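You operate a simulated robot arm through the tools that you are given. There is no shell and no other tool. Be economical: measure what you need, move in short steps, check, and stop when the job is done.

You are at the controls of a simulated robot arm. One attempt, no reset.

## Task
Dab grease on top of the pipe's end, slide it home, lock the coupling.
Fine: grease goes on with the yellow-handled brush, which goes back; shut the upper half, then turn the latch. Set down upright: yellow-handled brush. A coat counts when it lies all over at full strength: go over it till it gets no stronger.

The check looks at the end state, three seconds after you hand in, the way a careful person would. Anything else that was tipped, shoved, dropped, spilled or broken makes it a failure.

## Robot
A 7-joint arm with a two-finger parallel gripper, fixed in place. Base frame: the origin is at the foot of the arm, x ahead of it, y to its left, z up; the work surface is at about z = 860. Units: mm, degrees, N and s.
With the tool pointing down near the work surface it reaches from about 380 to 900 mm from the base axis. Its first joint turns from -115.0 to 115.0 degrees. Payload 3.91 kg.
The tool frame sits at the grasp point between the pads (the TCP): z along the fingers, y along the line on which they close. The tips reach 30 mm beyond it. Largest opening 110 mm; finger width 20, thickness 10; the body of the gripper, 48 by 112 mm, starts 55 mm behind the TCP.
Orientation is that of the tool frame in the base frame, as a unit quaternion [w, x, y, z]. With the fingers straight down and closing along the base's y, the tool's x points along the base's -x, its y along +y and its z along -z.

## Interface
- The arm moves only by the tool jog_arm. Its argument "commands" is a list that holds one entry, the list of rows, each a list of 7 numbers: the shift along the tool's x, y, z in units of 250 mm (1.0 is 250 mm), then the turn, a rotation vector about the tool's x, y, z in units of 45 degrees (1.0 is 45 degrees), then the opening, from 0 (shut) to 1 (fully open). In form: [[[x, y, z, wx, wy, wz, hand], ...]]. A call has 1 to 20 rows; each row is the pose to reach, as a shift and turn from the pose commanded when the call began, along the tool's axes at that moment. A call with a number of a shift or a turn outside -1 to 1 is refused whole. A row lasts 0.2 s, in which the tool goes at most 50 mm and 8.6 degrees; a call with a longer step from one row to the next is refused whole, and so is a gripper value outside its range. A pose out of reach is approached as far as the arm can. The call stops where the force on the tool passes 40 N (or 10 N more than at its start, if that is more) or the arm is blocked; 0.2 s more then pass. Each finger travels about 153 mm/s and halts on what it meets, pressing with about 28 N; the grip force reading is that of the motor and also rises with nothing between the fingers. The clock runs only during rows and for 0.2 s after the last one: add rows that repeat a pose to give the fingers time. The reply holds the time, the measured pose of the TCP, the force on the tool along the base axes, the opening and the grip force, in the units named above and with some noise, with the torque about the TCP (base axes, N m) and any sound that the robot's microphone picked up.
- Cameras (640 x 400 px; columns grow to the right, rows downward): "scene" is fixed at [49.2, 650, 1659.7]; the picture's right is [-0.71, -0.70, 0.00], its down [-0.39, 0.40, -0.83] and it looks along [0.58, -0.60, -0.55] (base axes); focal length 308 px, centre (320, 200). "wrist" rides on the gripper at [72, 17, -103] in the tool frame; the picture's right is [-0.23, 0.97, 0.00], its down [-0.76, -0.18, -0.62] and it looks along [-0.61, -0.14, 0.78] (tool axes); focal length 222 px, centre (320, 200). There is no depth. A picture from a camera that has moved, and an enlarged one, comes with that camera's place and axes in the base frame and with its lens.
- capture(camera): a new picture of that camera. No time passes.
- lift_body(by): slides the trunk up (or, below 0, down) by that many mm; the arm rides with it, the base frame stays. It gives what a move gives, with no picture.
- inspect(camera, box): a new picture of the part [left, top, right, bottom] of that camera's present view, enlarged. No time passes.
- close_job(): hands the job in; it is judged then, once.

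Go step by step. Nothing tells you positions but the pictures and the camera data: compare them with the known pose of the tool, close in by small moves and look again before you grip or let go. The budget is 120 turns and 76 pictures, counting those below and the enlarged ones. Unless the task says otherwise, let go and move clear before handing in, and close with one line.

The tools are called after "Call:" as name(argument=value, ...) on one line, values as JSON. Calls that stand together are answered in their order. jog_arm: Moves the arm, as the interface text tells. Its arguments: {"type":"object","properties":{"commands":{"type":"array","items":{"type":"array","items":{"type":"array","items":{"type":"number"}}}}},"required":["commands"]} The other tools are called the same way: lift_body (by) slides the trunk up or down; capture (camera) takes a picture; inspect (camera, box) takes an enlarged picture of a part of a camera's view; close_job () hands the job in.

At the start:

```text
clock: 0.0
position: [472.1, 89.8, 1336.2]
tool_rot: [-0.001, 0.0, 1.0, 0.001]
contact_force: [-0.1, 0.3, 0.3]
ft_torque: [0.0, 0.03, -0.05]
gripper_width: 110.0
grasp_force: 0.1
trunk travel left (down, up): [-900.0, 90.0]
```

scene: 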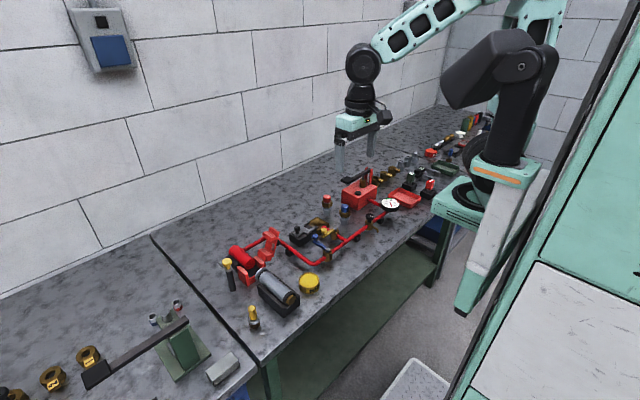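
wrist: 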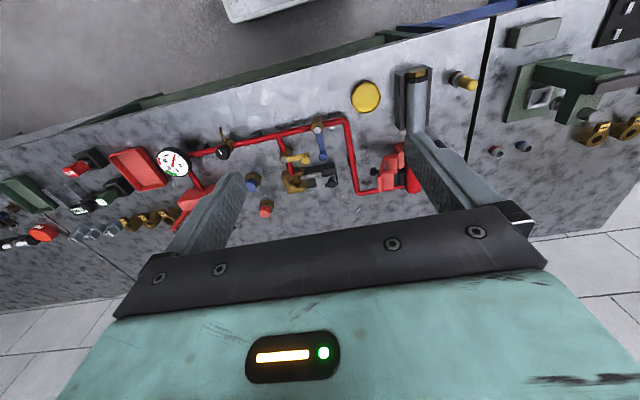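

I see a bench with a red pipe assembly, a grey cylinder in a black cradle, a yellow-handled brush and a yellow grease tin. I'll take enlarged views first.

Call:
inspect(camera="scene", box=[200, 210, 360, 340])

Call:
inspect(camera="wrist", box=[280, 50, 520, 200])

Call:
inspect(camera="scene", box=[270, 160, 420, 280])

```text
3.08 times, centred on (280, 275) of scene
camera zoom: at [49.2, 650.0, 1659.7], right [-0.71, -0.7, 0.0], down [-0.39, 0.4, -0.83], along [0.58, -0.6, -0.55], focal length 949 px, centre (443, -31)
```

zoom: 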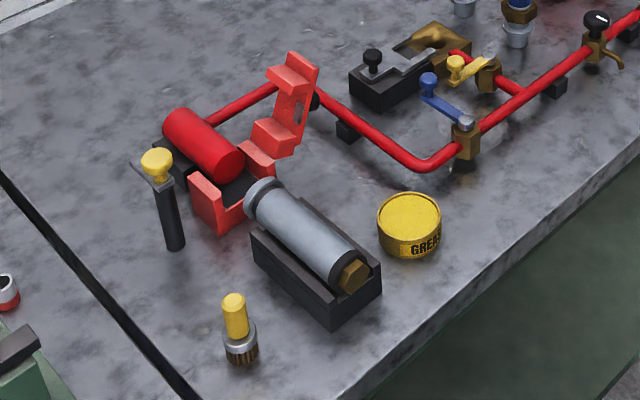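

```text
2.67 times, centred on (400, 125) of wrist
camera zoom: at [400.9, 105.6, 1440.6], right [0.23, 0.97, 0.0], down [0.76, -0.18, 0.62], along [0.61, -0.14, -0.78], focal length 592 px, centre (107, 400)
```

zoom: 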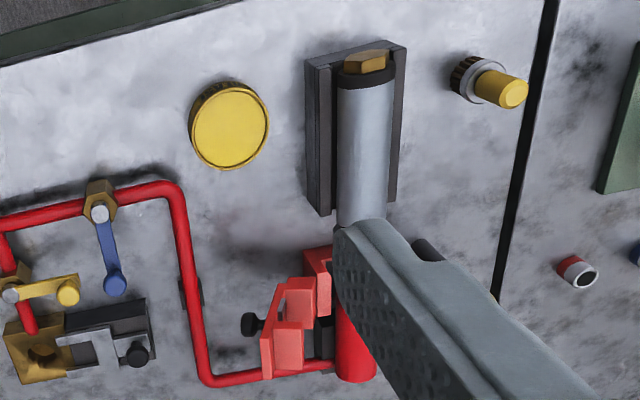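

```text
3.33 times, centred on (345, 220) of scene
camera zoom: at [49.2, 650.0, 1659.7], right [-0.71, -0.7, 0.0], down [-0.39, 0.4, -0.83], along [0.58, -0.6, -0.55], focal length 1028 px, centre (237, 133)
```

zoom: 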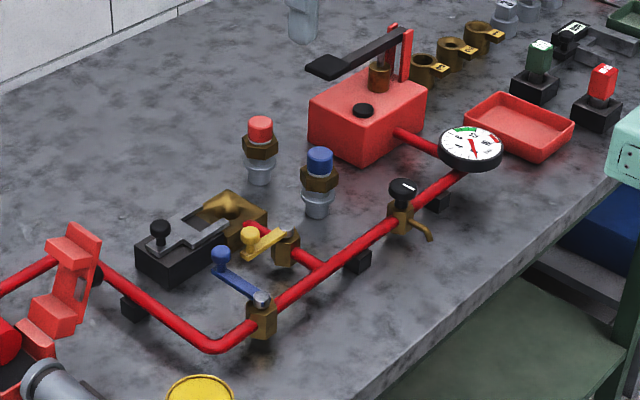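

Call:
jog_arm(commands=[[[0.015, 0.153, 0.09, 0, 0, 0, 1], [0.03, 0.307, 0.18, 0, 0, 0, 1], [0.045, 0.46, 0.27, 0, 0, 0, 1], [0.06, 0.613, 0.36, 0, 0, 0, 1], [0.075, 0.767, 0.45, 0, 0, 0, 1], [0.088, 0.92, 0.544, 0, 0, 0, 1], [0.088, 0.92, 0.544, 0, 0, 0, 1]]])

Call:
capture(camera="wrist")

```text
clock: 1.6
position: [450.1, 322.7, 1202.4]
tool_rot: [0.0, 0.0, 1.0, 0.0]
contact_force: [-0.3, 0.3, -0.7]
ft_torque: [-0.02, 0.01, -0.04]
gripper_width: 110.0
grasp_force: 0.0
trunk travel left (down, up): [-900.0, 90.0]
```

```text
70 pictures are left
camera wrist: at [378.7, 337.4, 1305.6], right [0.23, 0.97, 0.0], down [0.76, -0.18, 0.62], along [0.61, -0.14, -0.78], focal length 222 px, centre (320, 200)
```

wrist: 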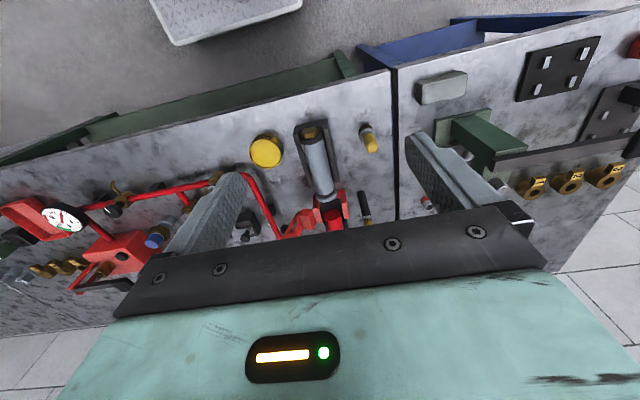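

Call:
inspect(camera="wrist", box=[230, 110, 410, 240])

```text
3.08 times, centred on (320, 175) of wrist
camera zoom: at [378.7, 337.4, 1305.6], right [0.23, 0.97, 0.0], down [0.76, -0.18, 0.62], along [0.61, -0.14, -0.78], focal length 684 px, centre (320, 277)
```

zoom: 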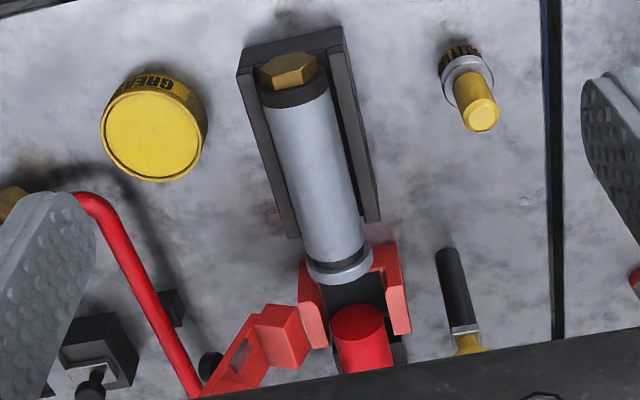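

Call:
jog_arm(commands=[[[-0.11, -0.025, 0.166, 0, 0, 0, 1], [-0.22, -0.05, 0.332, 0, 0, 0, 1], [-0.33, -0.075, 0.498, 0, 0, 0, 1], [-0.436, -0.1, 0.664, 0, 0, 0, 1], [-0.436, -0.1, 0.664, 0, 0, 0, 1]]])

Call:
inspect(camera="wrist", box=[160, 40, 480, 240])

```text
refused: row 1 steps farther than a row can; nothing moved
```

```text
2.00 times, centred on (320, 140) of wrist
camera zoom: at [378.7, 337.4, 1305.6], right [0.23, 0.97, 0.0], down [0.76, -0.18, 0.62], along [0.61, -0.14, -0.78], focal length 444 px, centre (320, 320)
```

zoom: 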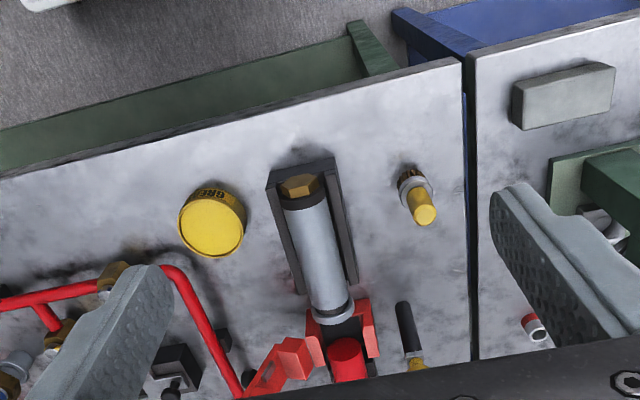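

Call:
jog_arm(commands=[[[-0.087, -0.02, 0.133, 0, 0, 0, 1], [-0.175, -0.04, 0.266, 0, 0, 0, 1], [-0.262, -0.06, 0.399, 0, 0, 0, 1], [-0.35, -0.08, 0.532, 0, 0, 0, 1], [-0.436, -0.1, 0.664, 0, 0, 0, 1], [-0.436, -0.1, 0.664, 0, 0, 0, 1]]])

Call:
inspect(camera="wrist", box=[160, 40, 480, 240])

Call:
inspect(camera="scene", box=[215, 220, 295, 280])

```text
clock: 3.0
position: [559.2, 294.0, 1035.0]
tool_rot: [-0.001, 0.0, 1.0, 0.0]
contact_force: [0.4, -0.7, -0.9]
ft_torque: [0.0, 0.02, 0.01]
gripper_width: 110.0
grasp_force: 0.1
trunk travel left (down, up): [-900.0, 90.0]
```

```text
2.00 times, centred on (320, 140) of wrist
camera zoom: at [487.2, 310.1, 1139.9], right [0.23, 0.97, 0.0], down [0.76, -0.18, 0.62], along [0.61, -0.14, -0.78], focal length 444 px, centre (320, 320)
```

zoom: 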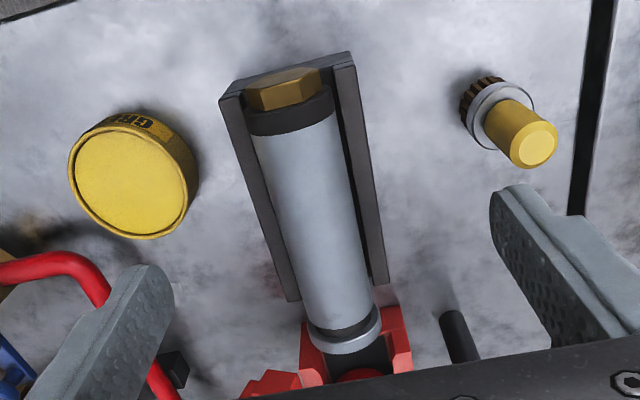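

```text
6.67 times, centred on (255, 250) of scene
camera zoom: at [49.2, 650.0, 1659.7], right [-0.71, -0.7, 0.0], down [-0.39, 0.4, -0.83], along [0.58, -0.6, -0.55], focal length 2056 px, centre (753, -133)
```

zoom: 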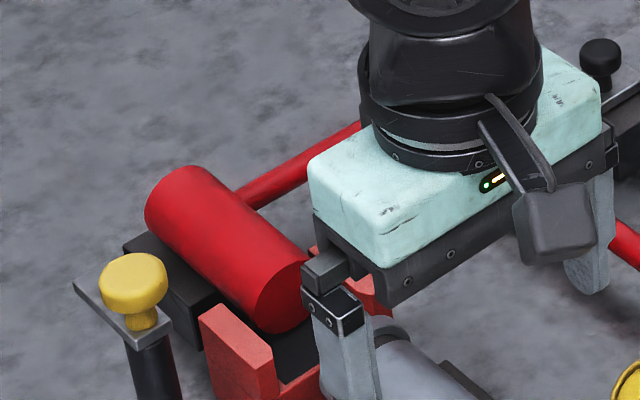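

Call:
inspect(camera="wrist", box=[185, 80, 265, 165])

Call:
jog_arm(commands=[[[0, 0.1, 0, 0, 0, 0.19, 1], [0, 0.2, 0, 0, 0, 0.38, 1], [0, 0.3, 0, 0, 0, 0.57, 1], [0, 0.4, 0, 0, 0, 0.76, 1], [0, 0.4, 0, 0, 0, 0.95, 1], [0, 0.4, 0, 0, 0, 1.0, 1]]])

```text
4.71 times, centred on (225, 122) of wrist
camera zoom: at [487.2, 310.1, 1139.9], right [0.23, 0.97, 0.0], down [0.76, -0.18, 0.62], along [0.61, -0.14, -0.78], focal length 1045 px, centre (767, 565)
```

zoom: 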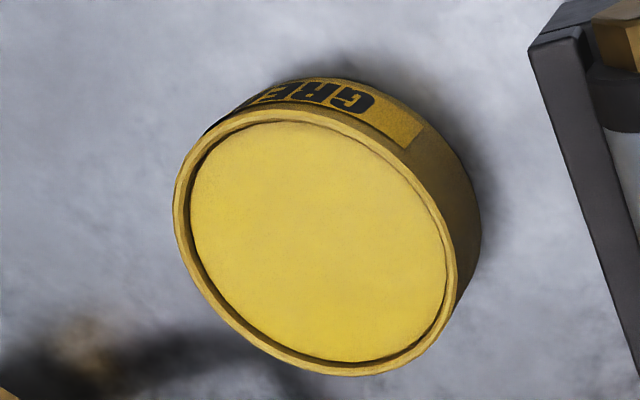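

```text
clock: 4.4
position: [558.2, 395.2, 1033.2]
tool_rot: [0.0, 0.384, 0.923, -0.001]
contact_force: [0.4, -0.2, -0.6]
ft_torque: [0.02, -0.01, 0.0]
gripper_width: 110.2
grasp_force: 0.0
trunk travel left (down, up): [-900.0, 90.0]
```

Call:
jog_arm(commands=[[[-0.1, 0.11, -0.02, 0, 0, 0.18, 1], [-0.2, 0.22, -0.04, 0, 0, 0.36, 1], [-0.3, 0.33, -0.06, 0, 0, 0.54, 1], [-0.4, 0.44, -0.08, 0, 0, 0.72, 1], [-0.51, 0.547, -0.11, 0, 0, 0.9, 1], [-0.51, 0.547, -0.11, 0, 0, 1.0, 1], [-0.51, 0.547, -0.11, 0, 0, 1.0, 1]]])

Call:
capture(camera="wrist")

```text
clock: 6.0
position: [732.9, 387.0, 1061.8]
tool_rot: [0.0, 0.707, 0.707, 0.0]
contact_force: [-0.1, -0.6, 0.7]
ft_torque: [-0.01, 0.01, 0.0]
gripper_width: 110.1
grasp_force: 0.1
out of reach, approached as far as the arm can: row 5, 6, 7
trunk travel left (down, up): [-900.0, 90.0]
```

```text
64 pictures are left
camera wrist: at [750.4, 459.2, 1166.5], right [0.97, -0.23, 0.0], down [-0.18, -0.76, 0.62], along [-0.14, -0.61, -0.78], focal length 222 px, centre (320, 200)
```

wrist: 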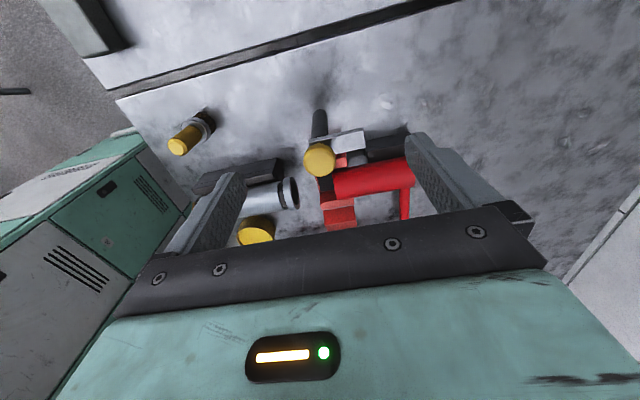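

Call:
inspect(camera="wrist", box=[240, 90, 432, 235])

```text
2.76 times, centred on (336, 162) of wrist
camera zoom: at [750.4, 459.2, 1166.5], right [0.97, -0.23, 0.0], down [-0.18, -0.76, 0.62], along [-0.14, -0.61, -0.78], focal length 613 px, centre (276, 303)
```

zoom: 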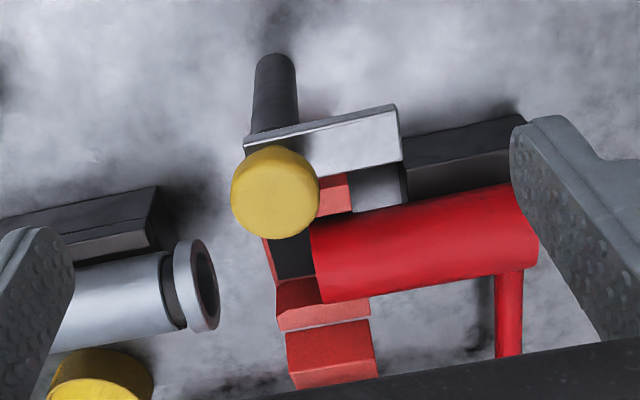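

Call:
inspect(camera="wrist", box=[230, 155, 310, 225])

Call:
inspect(camera="scene", box=[215, 220, 315, 330])

```text
5.71 times, centred on (270, 190) of wrist
camera zoom: at [750.4, 459.2, 1166.5], right [0.97, -0.23, 0.0], down [-0.18, -0.76, 0.62], along [-0.14, -0.61, -0.78], focal length 1269 px, centre (606, 257)
```

zoom: 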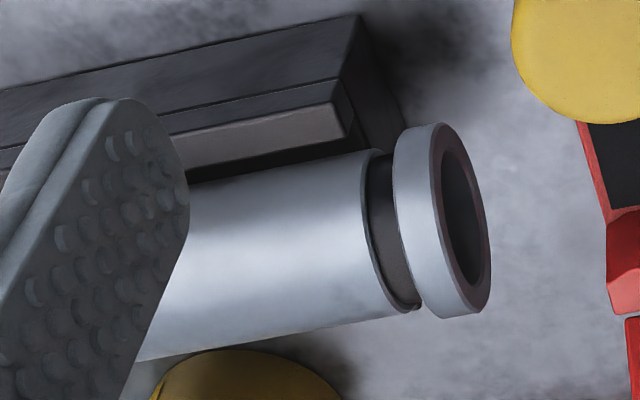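

```text
3.64 times, centred on (265, 275) of scene
camera zoom: at [49.2, 650.0, 1659.7], right [-0.71, -0.7, 0.0], down [-0.39, 0.4, -0.83], along [0.58, -0.6, -0.55], focal length 1122 px, centre (520, -73)
```

zoom: 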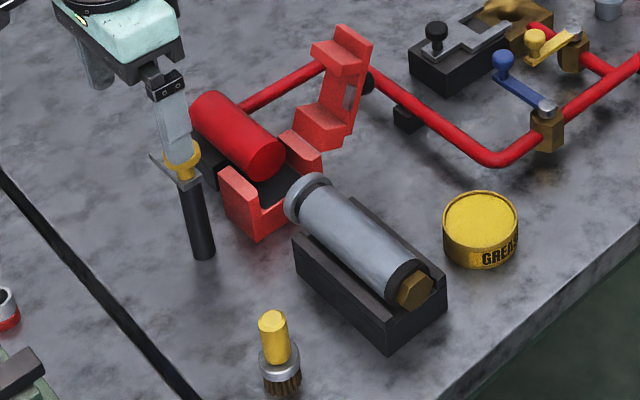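

Call:
jog_arm(commands=[[[0, -0.17, 0, 0, 0, 0, 1], [0, -0.34, 0, 0, 0, 0, 1], [0, -0.51, 0, 0, 0, 0, 1], [0, -0.66, 0, 0, 0, 0, 1], [0, -0.66, 0.08, 0, 0, 0, 1], [0, -0.66, 0.08, 0, 0, 0, 1]]])

Call:
capture(camera="wrist")

```text
clock: 7.4
position: [567.4, 387.5, 1044.6]
tool_rot: [0.0, 0.708, 0.707, 0.001]
contact_force: [-0.6, -0.4, 0.4]
ft_torque: [0.02, 0.02, 0.03]
gripper_width: 109.8
grasp_force: 0.1
trunk travel left (down, up): [-900.0, 90.0]
```

```text
60 pictures are left
camera wrist: at [584.3, 459.1, 1147.8], right [0.97, -0.23, 0.0], down [-0.18, -0.76, 0.62], along [-0.14, -0.61, -0.78], focal length 222 px, centre (320, 200)
```

wrist: 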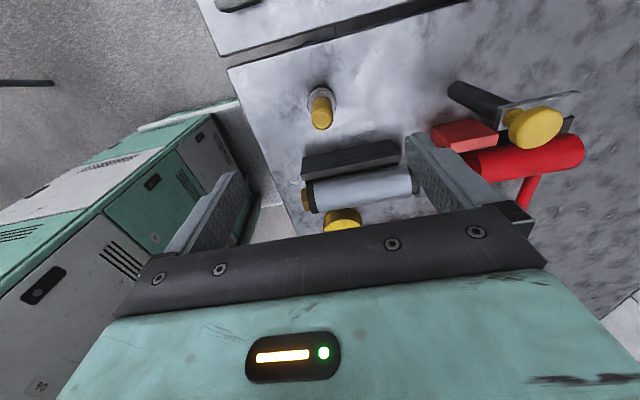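

Call:
inspect(camera="wrist", box=[280, 75, 360, 145])

```text
5.71 times, centred on (320, 110) of wrist
camera zoom: at [584.3, 459.1, 1147.8], right [0.97, -0.23, 0.0], down [-0.18, -0.76, 0.62], along [-0.14, -0.61, -0.78], focal length 1269 px, centre (320, 714)
```

zoom: 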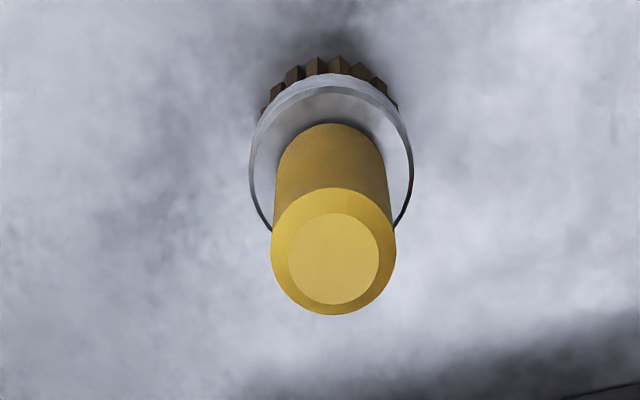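

Call:
jog_arm(commands=[[[0.02, 0.014, 0.15, 0, 0, 0, 1], [0.02, 0.014, 0.34, 0, 0, 0, 1], [0.02, 0.014, 0.34, 0, 0, 0, 1]]])

Call:
inspect(camera="wrist", box=[240, 75, 400, 215])

Call:
inspect(camera="scene", box=[205, 260, 305, 340])

```text
clock: 8.2
position: [571.7, 393.6, 955.4]
tool_rot: [0.0, 0.707, 0.707, 0.0]
contact_force: [0.1, 0.0, 0.2]
ft_torque: [-0.01, -0.02, 0.0]
gripper_width: 109.8
grasp_force: 0.0
trunk travel left (down, up): [-900.0, 90.0]
```

```text
2.86 times, centred on (320, 145) of wrist
camera zoom: at [588.4, 465.3, 1060.4], right [0.97, -0.23, 0.0], down [-0.18, -0.76, 0.62], along [-0.14, -0.61, -0.78], focal length 635 px, centre (320, 357)
```

zoom: 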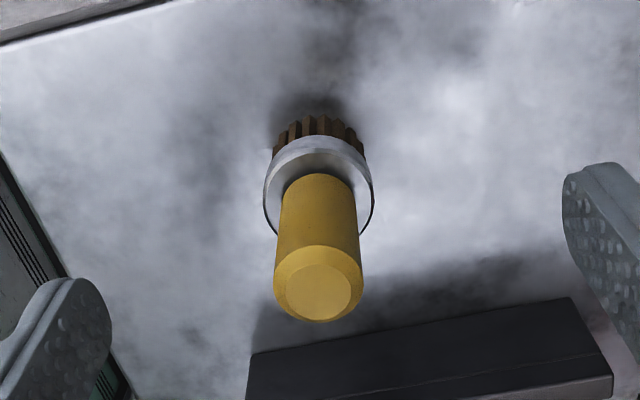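

```text
5.00 times, centred on (255, 300) of scene
camera zoom: at [49.2, 650.0, 1659.7], right [-0.71, -0.7, 0.0], down [-0.39, 0.4, -0.83], along [0.58, -0.6, -0.55], focal length 1542 px, centre (645, -300)
```

zoom: 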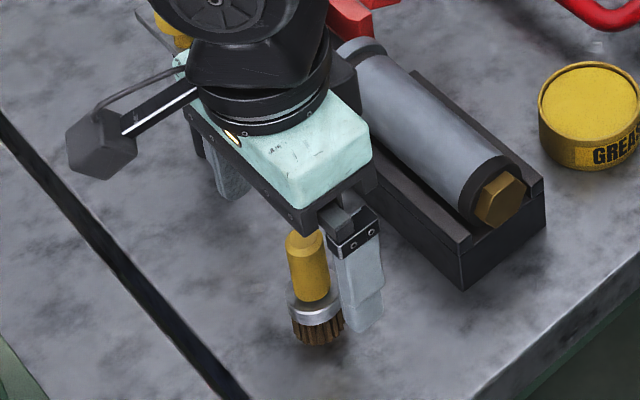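

Call:
jog_arm(commands=[[[0.003, -0.002, 0.09, 0, 0, 0, 1], [0.003, -0.002, 0.09, 0, 0, 0, 0.4], [0.003, -0.002, 0.09, 0, 0, 0, 0.0], [0.003, -0.002, 0.09, 0, 0, 0, 0.0], [0.003, -0.002, 0.09, 0, 0, 0, 0.0], [0.003, -0.002, 0.09, 0, 0, 0, 0.0]]])

```text
clock: 9.6
position: [570.7, 393.3, 934.8]
tool_rot: [0.0, 0.707, 0.707, 0.0]
contact_force: [0.0, -0.5, -0.3]
ft_torque: [0.01, -0.04, 0.04]
gripper_width: 20.0
grasp_force: 28.2
trunk travel left (down, up): [-900.0, 90.0]
```

Call:
jog_arm(commands=[[[0, 0, -0.14, 0, 0, 0, 0], [0, 0, -0.28, 0, 0, 0, 0], [0, 0, -0.42, 0, 0, 0, 0], [-0.17, -0.011, -0.42, 0, 0, 0, 0], [-0.34, -0.022, -0.42, 0, 0, 0, 0], [-0.51, -0.033, -0.42, 0, 0, 0, 0], [-0.68, -0.045, -0.42, 0, 0, 0, 0], [-0.848, -0.056, -0.42, 0, 0, 0, 0], [-0.848, -0.056, -0.42, 0, 0, 0, 0]]])

Call:
capture(camera="wrist")

Call:
inspect(camera="scene", box=[240, 220, 360, 310])

```text
clock: 11.6
position: [555.6, 183.2, 1038.3]
tool_rot: [0.0, 0.707, 0.707, 0.0]
contact_force: [0.2, 0.0, -0.7]
ft_torque: [0.0, -0.03, -0.02]
gripper_width: 19.8
grasp_force: 27.9
trunk travel left (down, up): [-900.0, 90.0]
```

```text
56 pictures are left
camera wrist: at [573.2, 253.6, 1143.6], right [0.97, -0.23, 0.0], down [-0.18, -0.76, 0.62], along [-0.14, -0.61, -0.78], focal length 222 px, centre (320, 200)
```

wrist: 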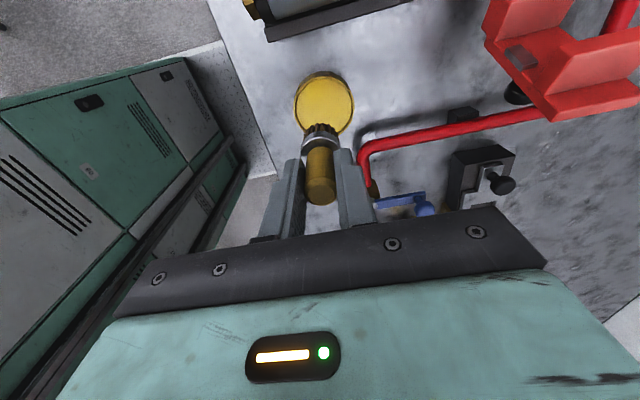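

```text
4.44 times, centred on (300, 265) of scene
camera zoom: at [49.2, 650.0, 1659.7], right [-0.71, -0.7, 0.0], down [-0.39, 0.4, -0.83], along [0.58, -0.6, -0.55], focal length 1371 px, centre (409, -89)
```

zoom: 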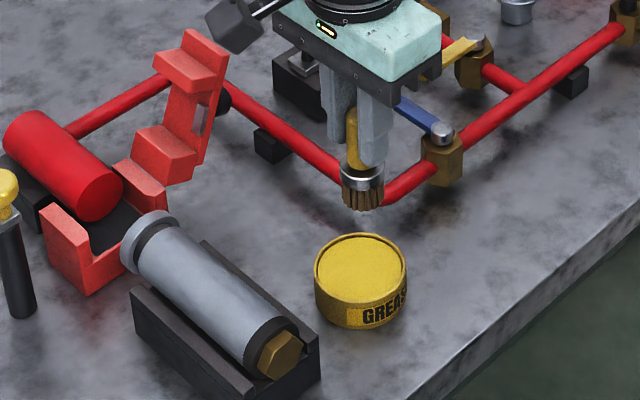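

Call:
jog_arm(commands=[[[0.012, 0.014, 0.08, 0, 0, 0, 0], [0.012, 0.014, 0.16, 0, 0, 0, 0], [0.012, 0.014, 0.16, 0, 0, 0, 0]]])

Call:
inspect(camera="wrist", box=[260, 50, 380, 210])

Call:
inspect(camera="scene", box=[270, 230, 350, 310])

```text
clock: 12.4
position: [559.7, 185.8, 1000.9]
tool_rot: [0.0, 0.707, 0.708, 0.0]
contact_force: [-0.9, -0.6, -1.4]
ft_torque: [-0.01, 0.02, 0.01]
gripper_width: 20.0
grasp_force: 27.5
trunk travel left (down, up): [-900.0, 90.0]
```

```text
2.50 times, centred on (320, 130) of wrist
camera zoom: at [578.2, 257.0, 1104.7], right [0.97, -0.23, 0.0], down [-0.18, -0.76, 0.62], along [-0.14, -0.61, -0.78], focal length 555 px, centre (320, 375)
```

zoom: 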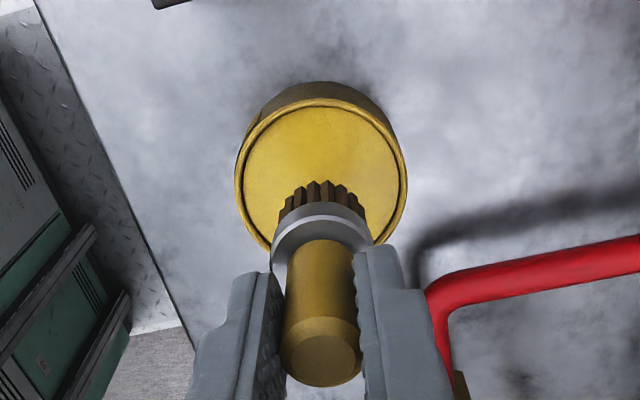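

```text
5.00 times, centred on (310, 270) of scene
camera zoom: at [49.2, 650.0, 1659.7], right [-0.71, -0.7, 0.0], down [-0.39, 0.4, -0.83], along [0.58, -0.6, -0.55], focal length 1542 px, centre (370, -150)
```

zoom: 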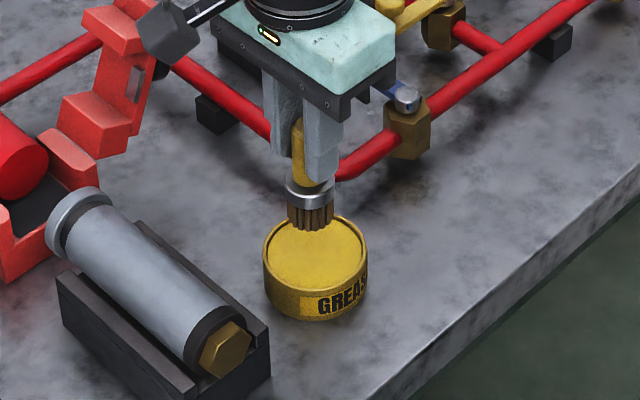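

Call:
jog_arm(commands=[[[-0.007, 0, 0.06, 0, 0, 0, 0], [-0.007, 0, 0.12, 0, 0, 0, 0], [-0.007, 0, 0.16, 0, 0, 0, 0], [-0.007, 0, 0.18, 0, 0, 0, 0], [-0.007, 0, 0.18, 0, 0, 0, 0]]])

Call:
inspect(camera="wrist", box=[260, 50, 380, 210])

Call:
inspect(camera="scene", box=[280, 240, 340, 300])

```text
clock: 13.6
position: [561.3, 183.7, 957.0]
tool_rot: [0.0, 0.707, 0.707, 0.002]
contact_force: [-1.3, 1.7, 24.7]
ft_torque: [0.11, 0.42, -0.02]
gripper_width: 20.0
grasp_force: 28.2
trunk travel left (down, up): [-900.0, 90.0]
```

```text
2.50 times, centred on (320, 130) of wrist
camera zoom: at [578.3, 255.3, 1061.4], right [0.97, -0.23, 0.0], down [-0.18, -0.76, 0.62], along [-0.14, -0.61, -0.78], focal length 555 px, centre (320, 375)
```

zoom: 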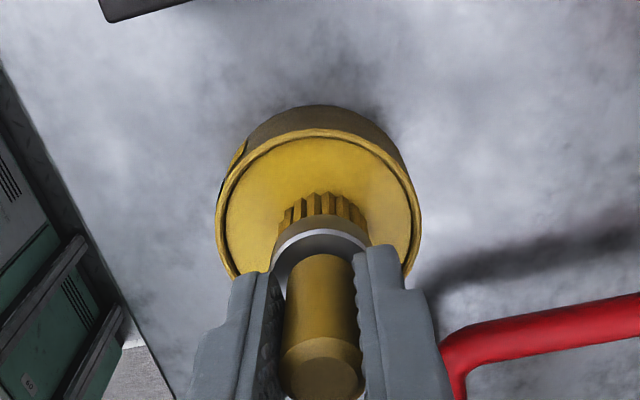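

```text
6.67 times, centred on (310, 270) of scene
camera zoom: at [49.2, 650.0, 1659.7], right [-0.71, -0.7, 0.0], down [-0.39, 0.4, -0.83], along [0.58, -0.6, -0.55], focal length 2056 px, centre (387, -267)
```

zoom: 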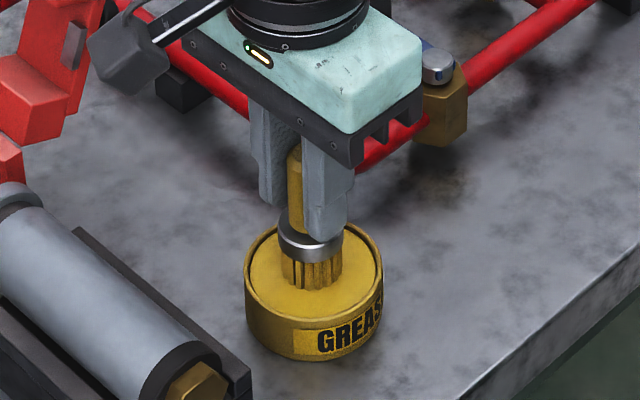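

Call:
jog_arm(commands=[[[0, 0, -0.1, 0, 0, 0, 0], [0, 0, -0.25, 0, 0, 0, 0], [0, 0, -0.37, 0, 0, 0, 0], [0.15, 0.05, -0.37, 0, 0, 0, 0], [0.29, 0.15, -0.37, 0, 0, 0, 0], [0.39, 0.28, -0.37, 0, 0, 0, 0], [0.39, 0.4, -0.37, 0, 0, 0, 0], [0.39, 0.4, -0.37, 0, 0, 0, 0]]])

Call:
inspect(camera="wrist", box=[220, 50, 420, 210])

Call:
inspect(camera="scene", box=[210, 210, 310, 300])

```text
clock: 15.4
position: [661.9, 279.7, 1048.8]
tool_rot: [0.0, 0.707, 0.707, -0.001]
contact_force: [-0.6, -0.8, -0.7]
ft_torque: [-0.01, 0.0, 0.01]
gripper_width: 19.8
grasp_force: 27.7
trunk travel left (down, up): [-900.0, 90.0]
```

```text
2.50 times, centred on (320, 130) of wrist
camera zoom: at [678.7, 351.2, 1151.8], right [0.97, -0.23, 0.0], down [-0.18, -0.76, 0.62], along [-0.14, -0.61, -0.78], focal length 555 px, centre (320, 375)
```

zoom: 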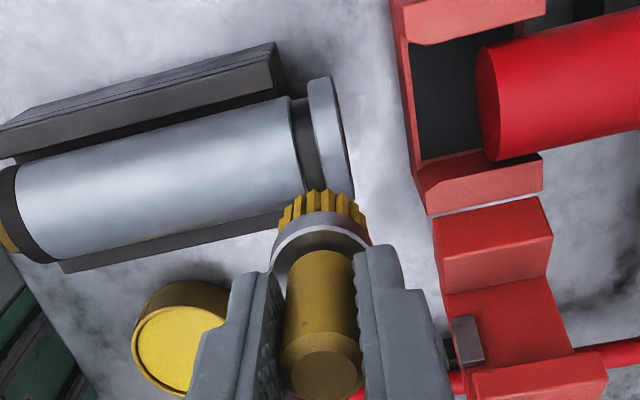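

```text
4.44 times, centred on (260, 255) of scene
camera zoom: at [49.2, 650.0, 1659.7], right [-0.71, -0.7, 0.0], down [-0.39, 0.4, -0.83], along [0.58, -0.6, -0.55], focal length 1371 px, centre (587, -44)
```

zoom: 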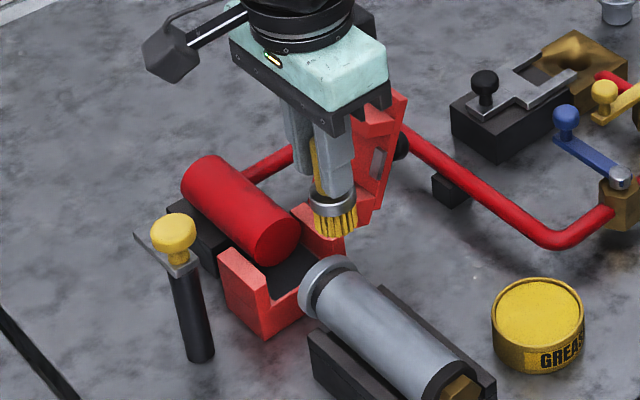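

Call:
jog_arm(commands=[[[0.005, 0.01, 0.07, 0, 0, 0, 0], [0.005, 0.01, 0.14, 0, 0, 0, 0], [0.005, 0.01, 0.16, 0, 0, 0, 0], [0.005, 0.01, 0.168, 0, 0, 0, 0], [0.005, 0.01, 0.168, 0, 0, 0, 0]]])

Call:
inspect(camera="wrist", box=[260, 100, 380, 200])

```text
clock: 16.6
position: [663.4, 281.2, 1008.6]
tool_rot: [0.001, 0.708, 0.707, 0.002]
contact_force: [3.3, -2.6, 24.2]
ft_torque: [-0.15, -0.49, -0.02]
gripper_width: 20.2
grasp_force: 27.8
trunk travel left (down, up): [-900.0, 90.0]
```

```text
4.00 times, centred on (320, 150) of wrist
camera zoom: at [680.1, 353.1, 1112.7], right [0.97, -0.23, 0.0], down [-0.18, -0.76, 0.62], along [-0.14, -0.61, -0.78], focal length 888 px, centre (320, 400)
```

zoom: 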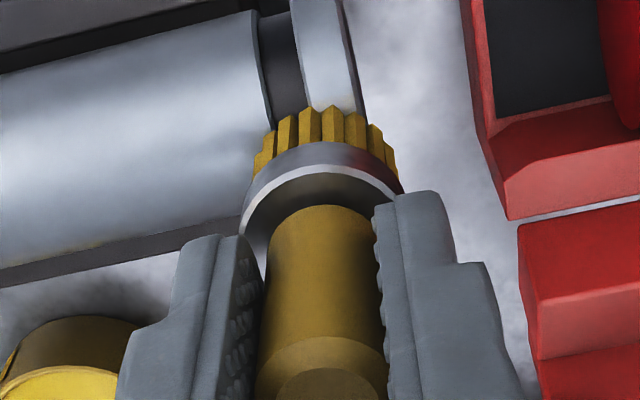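

Call:
jog_arm(commands=[[[0, 0, -0.004, 0, 0, 0, 0], [0.03, 0, -0.003, 0, 0, 0, 0], [0, 0, -0.004, 0, 0, 0, 0], [-0.03, 0, -0.003, 0, 0, 0, 0], [0, 0, -0.004, 0, 0, 0, 0], [0.03, -0.03, -0.003, 0, 0, 0, 0], [0, -0.03, -0.004, 0, 0, 0, 0], [-0.03, -0.03, -0.003, 0, 0, 0, 0], [0, 0, -0.004, 0, 0, 0, 0], [0, 0, -0.1, 0, 0, 0, 0], [-0.1, -0.15, -0.25, 0, 0, 0, 0], [-0.1, -0.3, -0.25, 0, 0, 0, 0], [-0.1, -0.3, -0.25, 0, 0, 0, 0]]])

Call:
inspect(camera="wrist", box=[260, 50, 480, 200])

Call:
inspect(camera="scene", box=[210, 230, 310, 310])

```text
refused: row 11 steps farther than a row can; nothing moved
```

```text
2.67 times, centred on (370, 125) of wrist
camera zoom: at [680.1, 353.1, 1112.7], right [0.97, -0.23, 0.0], down [-0.18, -0.76, 0.62], along [-0.14, -0.61, -0.78], focal length 592 px, centre (187, 400)
```

zoom: 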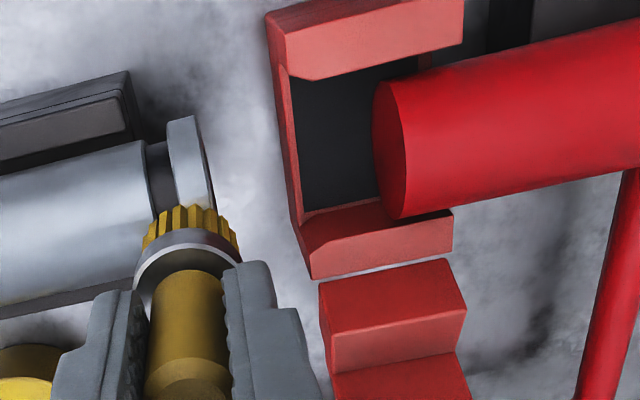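

```text
5.00 times, centred on (260, 270) of scene
camera zoom: at [49.2, 650.0, 1659.7], right [-0.71, -0.7, 0.0], down [-0.39, 0.4, -0.83], along [0.58, -0.6, -0.55], focal length 1542 px, centre (620, -150)
```

zoom: 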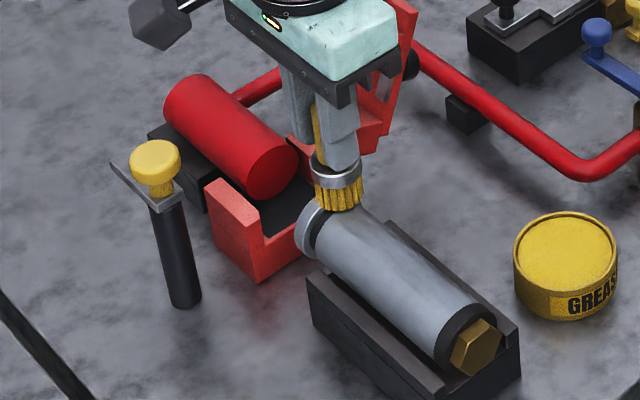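

Call:
jog_arm(commands=[[[0, 0, -0.004, 0, 0, 0, 0], [0.03, 0, -0.003, 0, 0, 0, 0], [0, 0, -0.004, 0, 0, 0, 0], [-0.03, 0, -0.003, 0, 0, 0, 0], [0, 0, -0.004, 0, 0, 0, 0], [0.03, -0.03, -0.003, 0, 0, 0, 0], [0, -0.03, -0.004, 0, 0, 0, 0], [-0.03, -0.03, -0.003, 0, 0, 0, 0], [0, 0, -0.004, 0, 0, 0, 0], [0, 0, -0.1, 0, 0, 0, 0], [0, -0.1, -0.2, 0, 0, 0, 0], [0, -0.25, -0.2, 0, 0, 0, 0], [0, -0.25, -0.2, 0, 0, 0, 0]]])

Call:
inspect(camera="wrist", box=[320, 60, 460, 190])

Call:
inspect(camera="scene", box=[250, 250, 300, 300])

```text
clock: 19.4
position: [598.7, 283.6, 1056.0]
tool_rot: [0.0, 0.707, 0.707, 0.0]
contact_force: [-0.7, -0.7, -0.5]
ft_torque: [0.01, -0.01, -0.01]
gripper_width: 20.1
grasp_force: 27.9
trunk travel left (down, up): [-900.0, 90.0]
```

```text
3.08 times, centred on (390, 125) of wrist
camera zoom: at [617.5, 355.4, 1160.7], right [0.97, -0.23, 0.0], down [-0.18, -0.76, 0.62], along [-0.14, -0.61, -0.78], focal length 684 px, centre (105, 431)
```

zoom: 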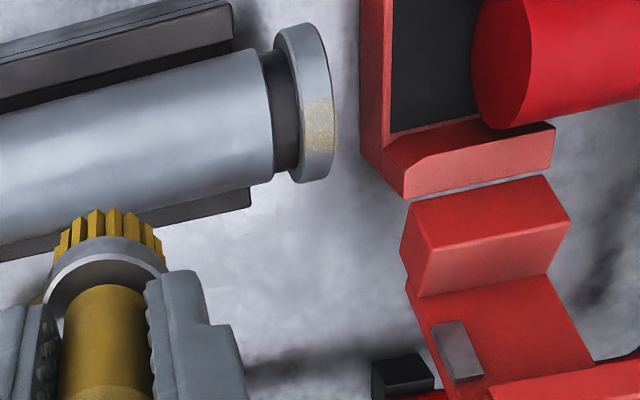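

```text
8.00 times, centred on (275, 275) of scene
camera zoom: at [49.2, 650.0, 1659.7], right [-0.71, -0.7, 0.0], down [-0.39, 0.4, -0.83], along [0.58, -0.6, -0.55], focal length 2468 px, centre (680, -400)
```

zoom: 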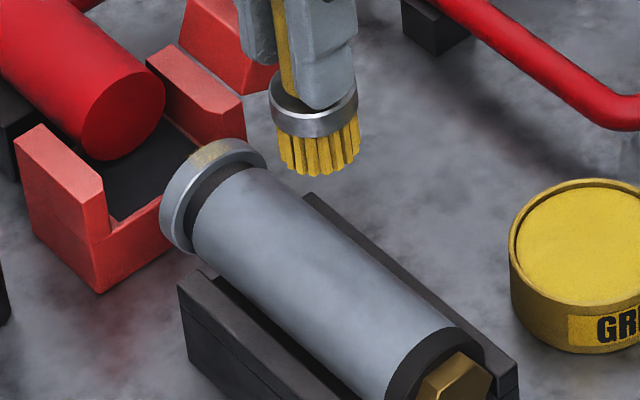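

Call:
jog_arm(commands=[[[0, 0.15, 0, 0, 0, 0, 0], [0, 0.25, 0.08, 0, 0, 0, 0], [0, 0.25, 0.18, 0, 0, 0, 0], [0, 0.25, 0.197, 0, 0, 0, 0], [0.04, 0.25, 0.199, 0, 0, 0, 0], [0, 0.25, 0.197, 0, 0, 0, 0], [-0.04, 0.25, 0.199, 0, 0, 0, 0], [0, 0.25, 0.197, 0, 0, 0, 0], [0.04, 0.26, 0.199, 0, 0, 0, 0], [0, 0.26, 0.197, 0, 0, 0, 0], [-0.04, 0.26, 0.199, 0, 0, 0, 0], [0, 0.26, 0.197, 0, 0, 0, 0], [0.04, 0.24, 0.199, 0, 0, 0, 0], [0, 0.24, 0.197, 0, 0, 0, 0], [-0.04, 0.24, 0.199, 0, 0, 0, 0], [0, 0.25, 0.197, 0, 0, 0, 0], [0, 0.25, 0.1, 0, 0, 0, 0], [0, 0.15, 0, 0, 0, 0, 0], [0, 0, 0, 0, 0, 0, 0], [0, 0, 0, 0, 0, 0, 0]]])

Call:
inspect(camera="wrist", box=[320, 60, 460, 190])

```text
clock: 23.6
position: [599.2, 284.3, 1056.0]
tool_rot: [0.0, 0.707, 0.707, 0.0]
contact_force: [0.3, 0.0, -1.8]
ft_torque: [-0.02, -0.04, 0.01]
gripper_width: 19.8
grasp_force: 27.8
trunk travel left (down, up): [-900.0, 90.0]
```

```text
3.08 times, centred on (390, 125) of wrist
camera zoom: at [617.2, 355.0, 1161.4], right [0.97, -0.23, 0.0], down [-0.18, -0.76, 0.62], along [-0.14, -0.61, -0.78], focal length 684 px, centre (105, 431)
```

zoom: 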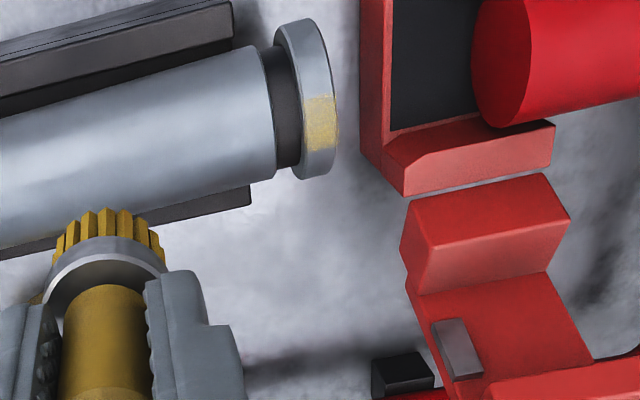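

Call:
jog_arm(commands=[[[0, 0.15, 0, 0, 0, 0, 0], [0, 0.25, 0.08, 0, 0, 0, 0], [0, 0.25, 0.18, 0, 0, 0, 0], [0, 0.25, 0.197, 0, 0, 0, 0], [0.04, 0.25, 0.199, 0, 0, 0, 0], [0, 0.25, 0.197, 0, 0, 0, 0], [-0.04, 0.25, 0.199, 0, 0, 0, 0], [0, 0.25, 0.197, 0, 0, 0, 0], [0.04, 0.26, 0.199, 0, 0, 0, 0], [0, 0.26, 0.197, 0, 0, 0, 0], [-0.04, 0.26, 0.199, 0, 0, 0, 0], [0, 0.26, 0.197, 0, 0, 0, 0], [0.04, 0.24, 0.199, 0, 0, 0, 0], [0, 0.24, 0.197, 0, 0, 0, 0], [-0.04, 0.24, 0.199, 0, 0, 0, 0], [0, 0.25, 0.197, 0, 0, 0, 0], [0, 0.25, 0.1, 0, 0, 0, 0], [0, 0.15, 0, 0, 0, 0, 0], [0, 0, 0, 0, 0, 0, 0], [0, 0, 0, 0, 0, 0, 0]]])

Call:
inspect(camera="wrist", box=[360, 60, 430, 125])

```text
clock: 27.8
position: [598.6, 280.3, 1055.6]
tool_rot: [0.001, 0.707, 0.707, 0.0]
contact_force: [-0.3, 0.9, -1.2]
ft_torque: [0.0, 0.05, 0.01]
gripper_width: 19.1
grasp_force: 28.3
trunk travel left (down, up): [-900.0, 90.0]
```

```text
6.15 times, centred on (395, 92) of wrist
camera zoom: at [616.4, 352.7, 1159.7], right [0.97, -0.23, 0.0], down [-0.18, -0.76, 0.62], along [-0.14, -0.61, -0.78], focal length 1367 px, centre (-142, 862)
```

zoom: 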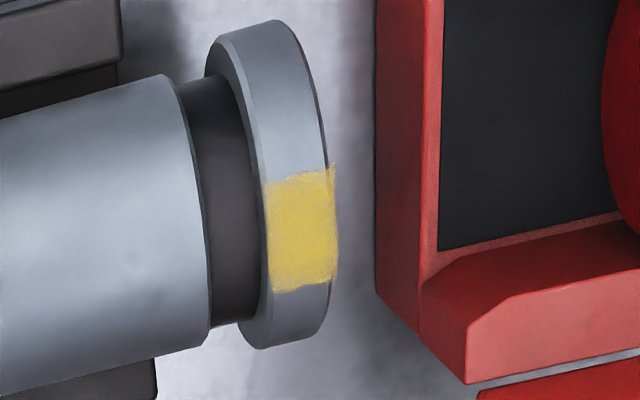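

Call:
jog_arm(commands=[[[0, 0.15, 0, 0, 0, 0, 0], [0, 0.25, 0.08, 0, 0, 0, 0], [0, 0.25, 0.18, 0, 0, 0, 0], [0, 0.25, 0.197, 0, 0, 0, 0], [0.04, 0.25, 0.199, 0, 0, 0, 0], [0, 0.25, 0.197, 0, 0, 0, 0], [-0.04, 0.25, 0.199, 0, 0, 0, 0], [0, 0.25, 0.197, 0, 0, 0, 0], [0.04, 0.27, 0.199, 0, 0, 0, 0], [0, 0.27, 0.197, 0, 0, 0, 0], [-0.04, 0.27, 0.199, 0, 0, 0, 0], [0, 0.26, 0.197, 0, 0, 0, 0], [0.04, 0.23, 0.199, 0, 0, 0, 0], [0, 0.23, 0.197, 0, 0, 0, 0], [-0.04, 0.23, 0.199, 0, 0, 0, 0], [0, 0.25, 0.197, 0, 0, 0, 0], [0, 0.25, 0.1, 0, 0, 0, 0], [0, 0.15, 0, 0, 0, 0, 0], [0, 0, 0, 0, 0, 0, 0], [0, 0, 0, 0, 0, 0, 0]]])

Call:
inspect(camera="wrist", box=[360, 60, 430, 125])

Call:
inspect(camera="wrist", box=[240, 60, 400, 210])

```text
clock: 32.0
position: [600.7, 283.2, 1055.2]
tool_rot: [0.0, 0.707, 0.707, 0.0]
contact_force: [0.1, -0.5, -1.4]
ft_torque: [-0.02, 0.0, -0.01]
gripper_width: 19.0
grasp_force: 27.7
trunk travel left (down, up): [-900.0, 90.0]
```

```text
6.15 times, centred on (395, 92) of wrist
camera zoom: at [617.7, 353.7, 1159.9], right [0.97, -0.23, 0.0], down [-0.18, -0.76, 0.62], along [-0.14, -0.61, -0.78], focal length 1367 px, centre (-142, 862)
```

zoom: 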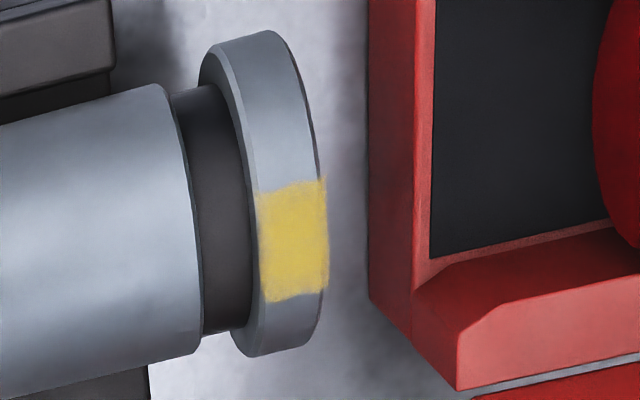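

```text
2.67 times, centred on (320, 135) of wrist
camera zoom: at [617.7, 353.7, 1159.9], right [0.97, -0.23, 0.0], down [-0.18, -0.76, 0.62], along [-0.14, -0.61, -0.78], focal length 592 px, centre (320, 373)
```

zoom: 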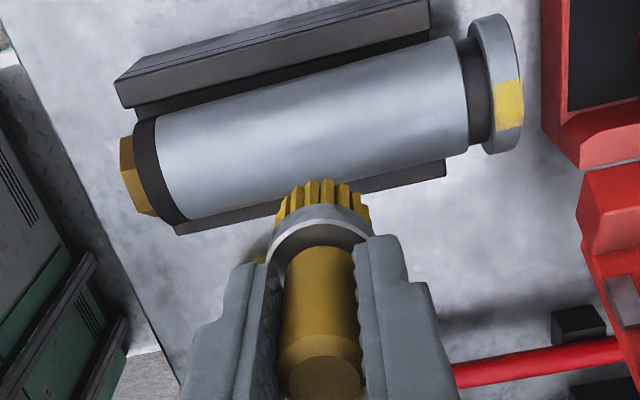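

Call:
jog_arm(commands=[[[-0.13, -0.05, 0, 0, 0, 0, 0], [-0.26, -0.1, 0, 0, 0, 0, 0], [-0.394, -0.156, 0, 0, 0, 0, 0], [-0.394, -0.156, 0.15, 0, 0, 0, 0], [-0.394, -0.156, 0.3, 0, 0, 0, 0], [-0.394, -0.156, 0.37, 0, 0, 0, 0], [-0.394, -0.156, 0.394, 0, 0, 0, 0], [-0.394, -0.156, 0.394, 0, 0, 0, 0], [-0.394, -0.156, 0.394, 0, 0, 0, 0]]])

Call:
inspect(camera="wrist", box=[240, 60, 400, 210])

```text
clock: 34.0
position: [561.3, 183.6, 957.6]
tool_rot: [0.0, 0.707, 0.707, -0.001]
contact_force: [0.1, 0.2, -0.4]
ft_torque: [0.02, -0.03, -0.02]
gripper_width: 19.0
grasp_force: 28.0
trunk travel left (down, up): [-900.0, 90.0]
```

```text
2.67 times, centred on (320, 135) of wrist
camera zoom: at [578.6, 256.4, 1062.2], right [0.97, -0.23, 0.0], down [-0.18, -0.76, 0.62], along [-0.14, -0.61, -0.78], focal length 592 px, centre (320, 373)
```

zoom: 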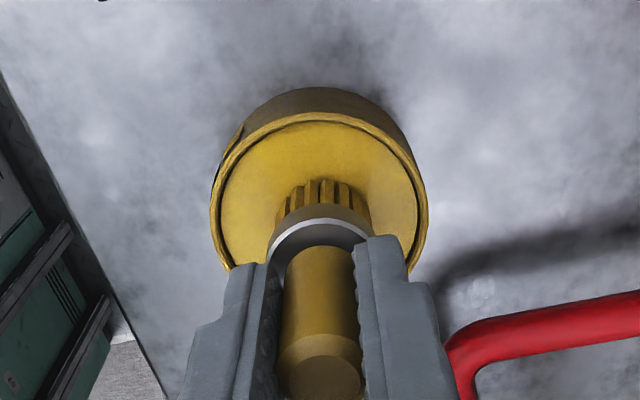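

Call:
jog_arm(commands=[[[0, 0, 0.008, 0, 0, 0, 0], [0, 0, 0.014, 0, 0, 0, 0], [0, 0, 0.014, 0, 0, 0, 0]]])

```text
clock: 34.8
position: [562.0, 183.9, 955.0]
tool_rot: [0.0, 0.706, 0.708, 0.001]
contact_force: [-3.2, -1.6, 25.0]
ft_torque: [-0.02, 0.16, -0.09]
gripper_width: 19.2
grasp_force: 28.0
trunk travel left (down, up): [-900.0, 90.0]
```

Call:
jog_arm(commands=[[[0, 0, -0.15, 0, 0, 0, 0], [0, 0, -0.3, 0, 0, 0, 0], [0, 0, -0.4, 0, 0, 0, 0], [0.14, 0.06, -0.4, 0, 0, 0, 0], [0.27, 0.16, -0.4, 0, 0, 0, 0], [0.39, 0.28, -0.4, 0, 0, 0, 0], [0.39, 0.4, -0.4, 0, 0, 0, 0], [0.39, 0.4, -0.26, 0, 0, 0, 0], [0.39, 0.4, -0.215, 0, 0, 0, 0], [0.39, 0.4, -0.21, 0, 0, 0, 0], [0.39, 0.4, -0.207, 0, 0, 0, 0]]])

```text
clock: 37.2
position: [661.3, 281.2, 1007.3]
tool_rot: [0.001, 0.708, 0.706, 0.0]
contact_force: [-0.3, 0.7, 0.5]
ft_torque: [0.07, -0.01, 0.0]
gripper_width: 19.1
grasp_force: 28.2
trunk travel left (down, up): [-900.0, 90.0]
```

Call:
jog_arm(commands=[[[0, 0.01, 0.004, 0, 0, 0, 0], [0, 0.01, 0.008, 0, 0, 0, 0], [0, 0.01, 0.008, 0, 0, 0, 0]]])

```text
clock: 38.0
position: [664.7, 282.2, 1006.2]
tool_rot: [0.0, 0.707, 0.707, 0.001]
contact_force: [0.3, -0.4, 16.7]
ft_torque: [0.08, -0.02, 0.03]
gripper_width: 19.0
grasp_force: 28.3
trunk travel left (down, up): [-900.0, 90.0]
```

Call:
jog_arm(commands=[[[0.04, 0, 0.003, 0, 0, 0, 0], [0, 0, 0, 0, 0, 0, 0], [-0.04, 0, 0.003, 0, 0, 0, 0], [0, 0, 0, 0, 0, 0, 0], [0.04, 0.015, 0.003, 0, 0, 0, 0], [0, 0.015, 0, 0, 0, 0, 0], [-0.04, 0.015, 0.003, 0, 0, 0, 0], [0, 0, 0, 0, 0, 0, 0], [0.04, -0.015, 0.003, 0, 0, 0, 0], [0, -0.015, 0, 0, 0, 0, 0], [-0.04, -0.015, 0.003, 0, 0, 0, 0], [0, 0, 0, 0, 0, 0, 0], [0, 0, -0.1, 0, 0, 0, 0], [0, -0.1, -0.2, 0, 0, 0, 0], [0, -0.25, -0.2, 0, 0, 0, 0], [0, -0.25, -0.2, 0, 0, 0, 0]]])

Call:
inspect(camera="wrist", box=[360, 60, 430, 125])

```text
clock: 41.4
position: [602.0, 280.7, 1054.8]
tool_rot: [0.0, 0.707, 0.707, 0.0]
contact_force: [-1.2, 0.1, -1.2]
ft_torque: [-0.01, 0.01, -0.01]
gripper_width: 18.9
grasp_force: 28.0
trunk travel left (down, up): [-900.0, 90.0]
```

```text
6.15 times, centred on (395, 92) of wrist
camera zoom: at [619.6, 352.1, 1158.3], right [0.97, -0.23, 0.0], down [-0.18, -0.76, 0.62], along [-0.14, -0.61, -0.78], focal length 1367 px, centre (-142, 862)
```

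zoom: 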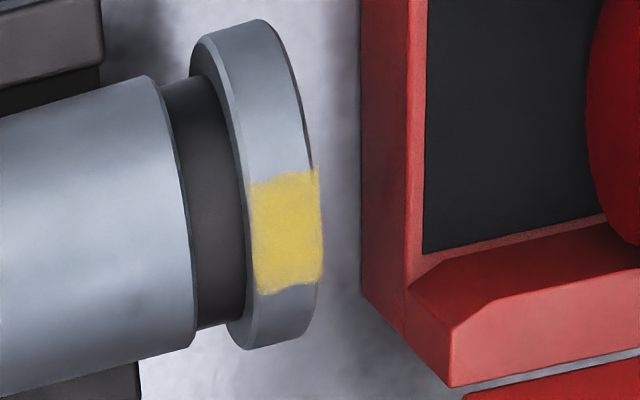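

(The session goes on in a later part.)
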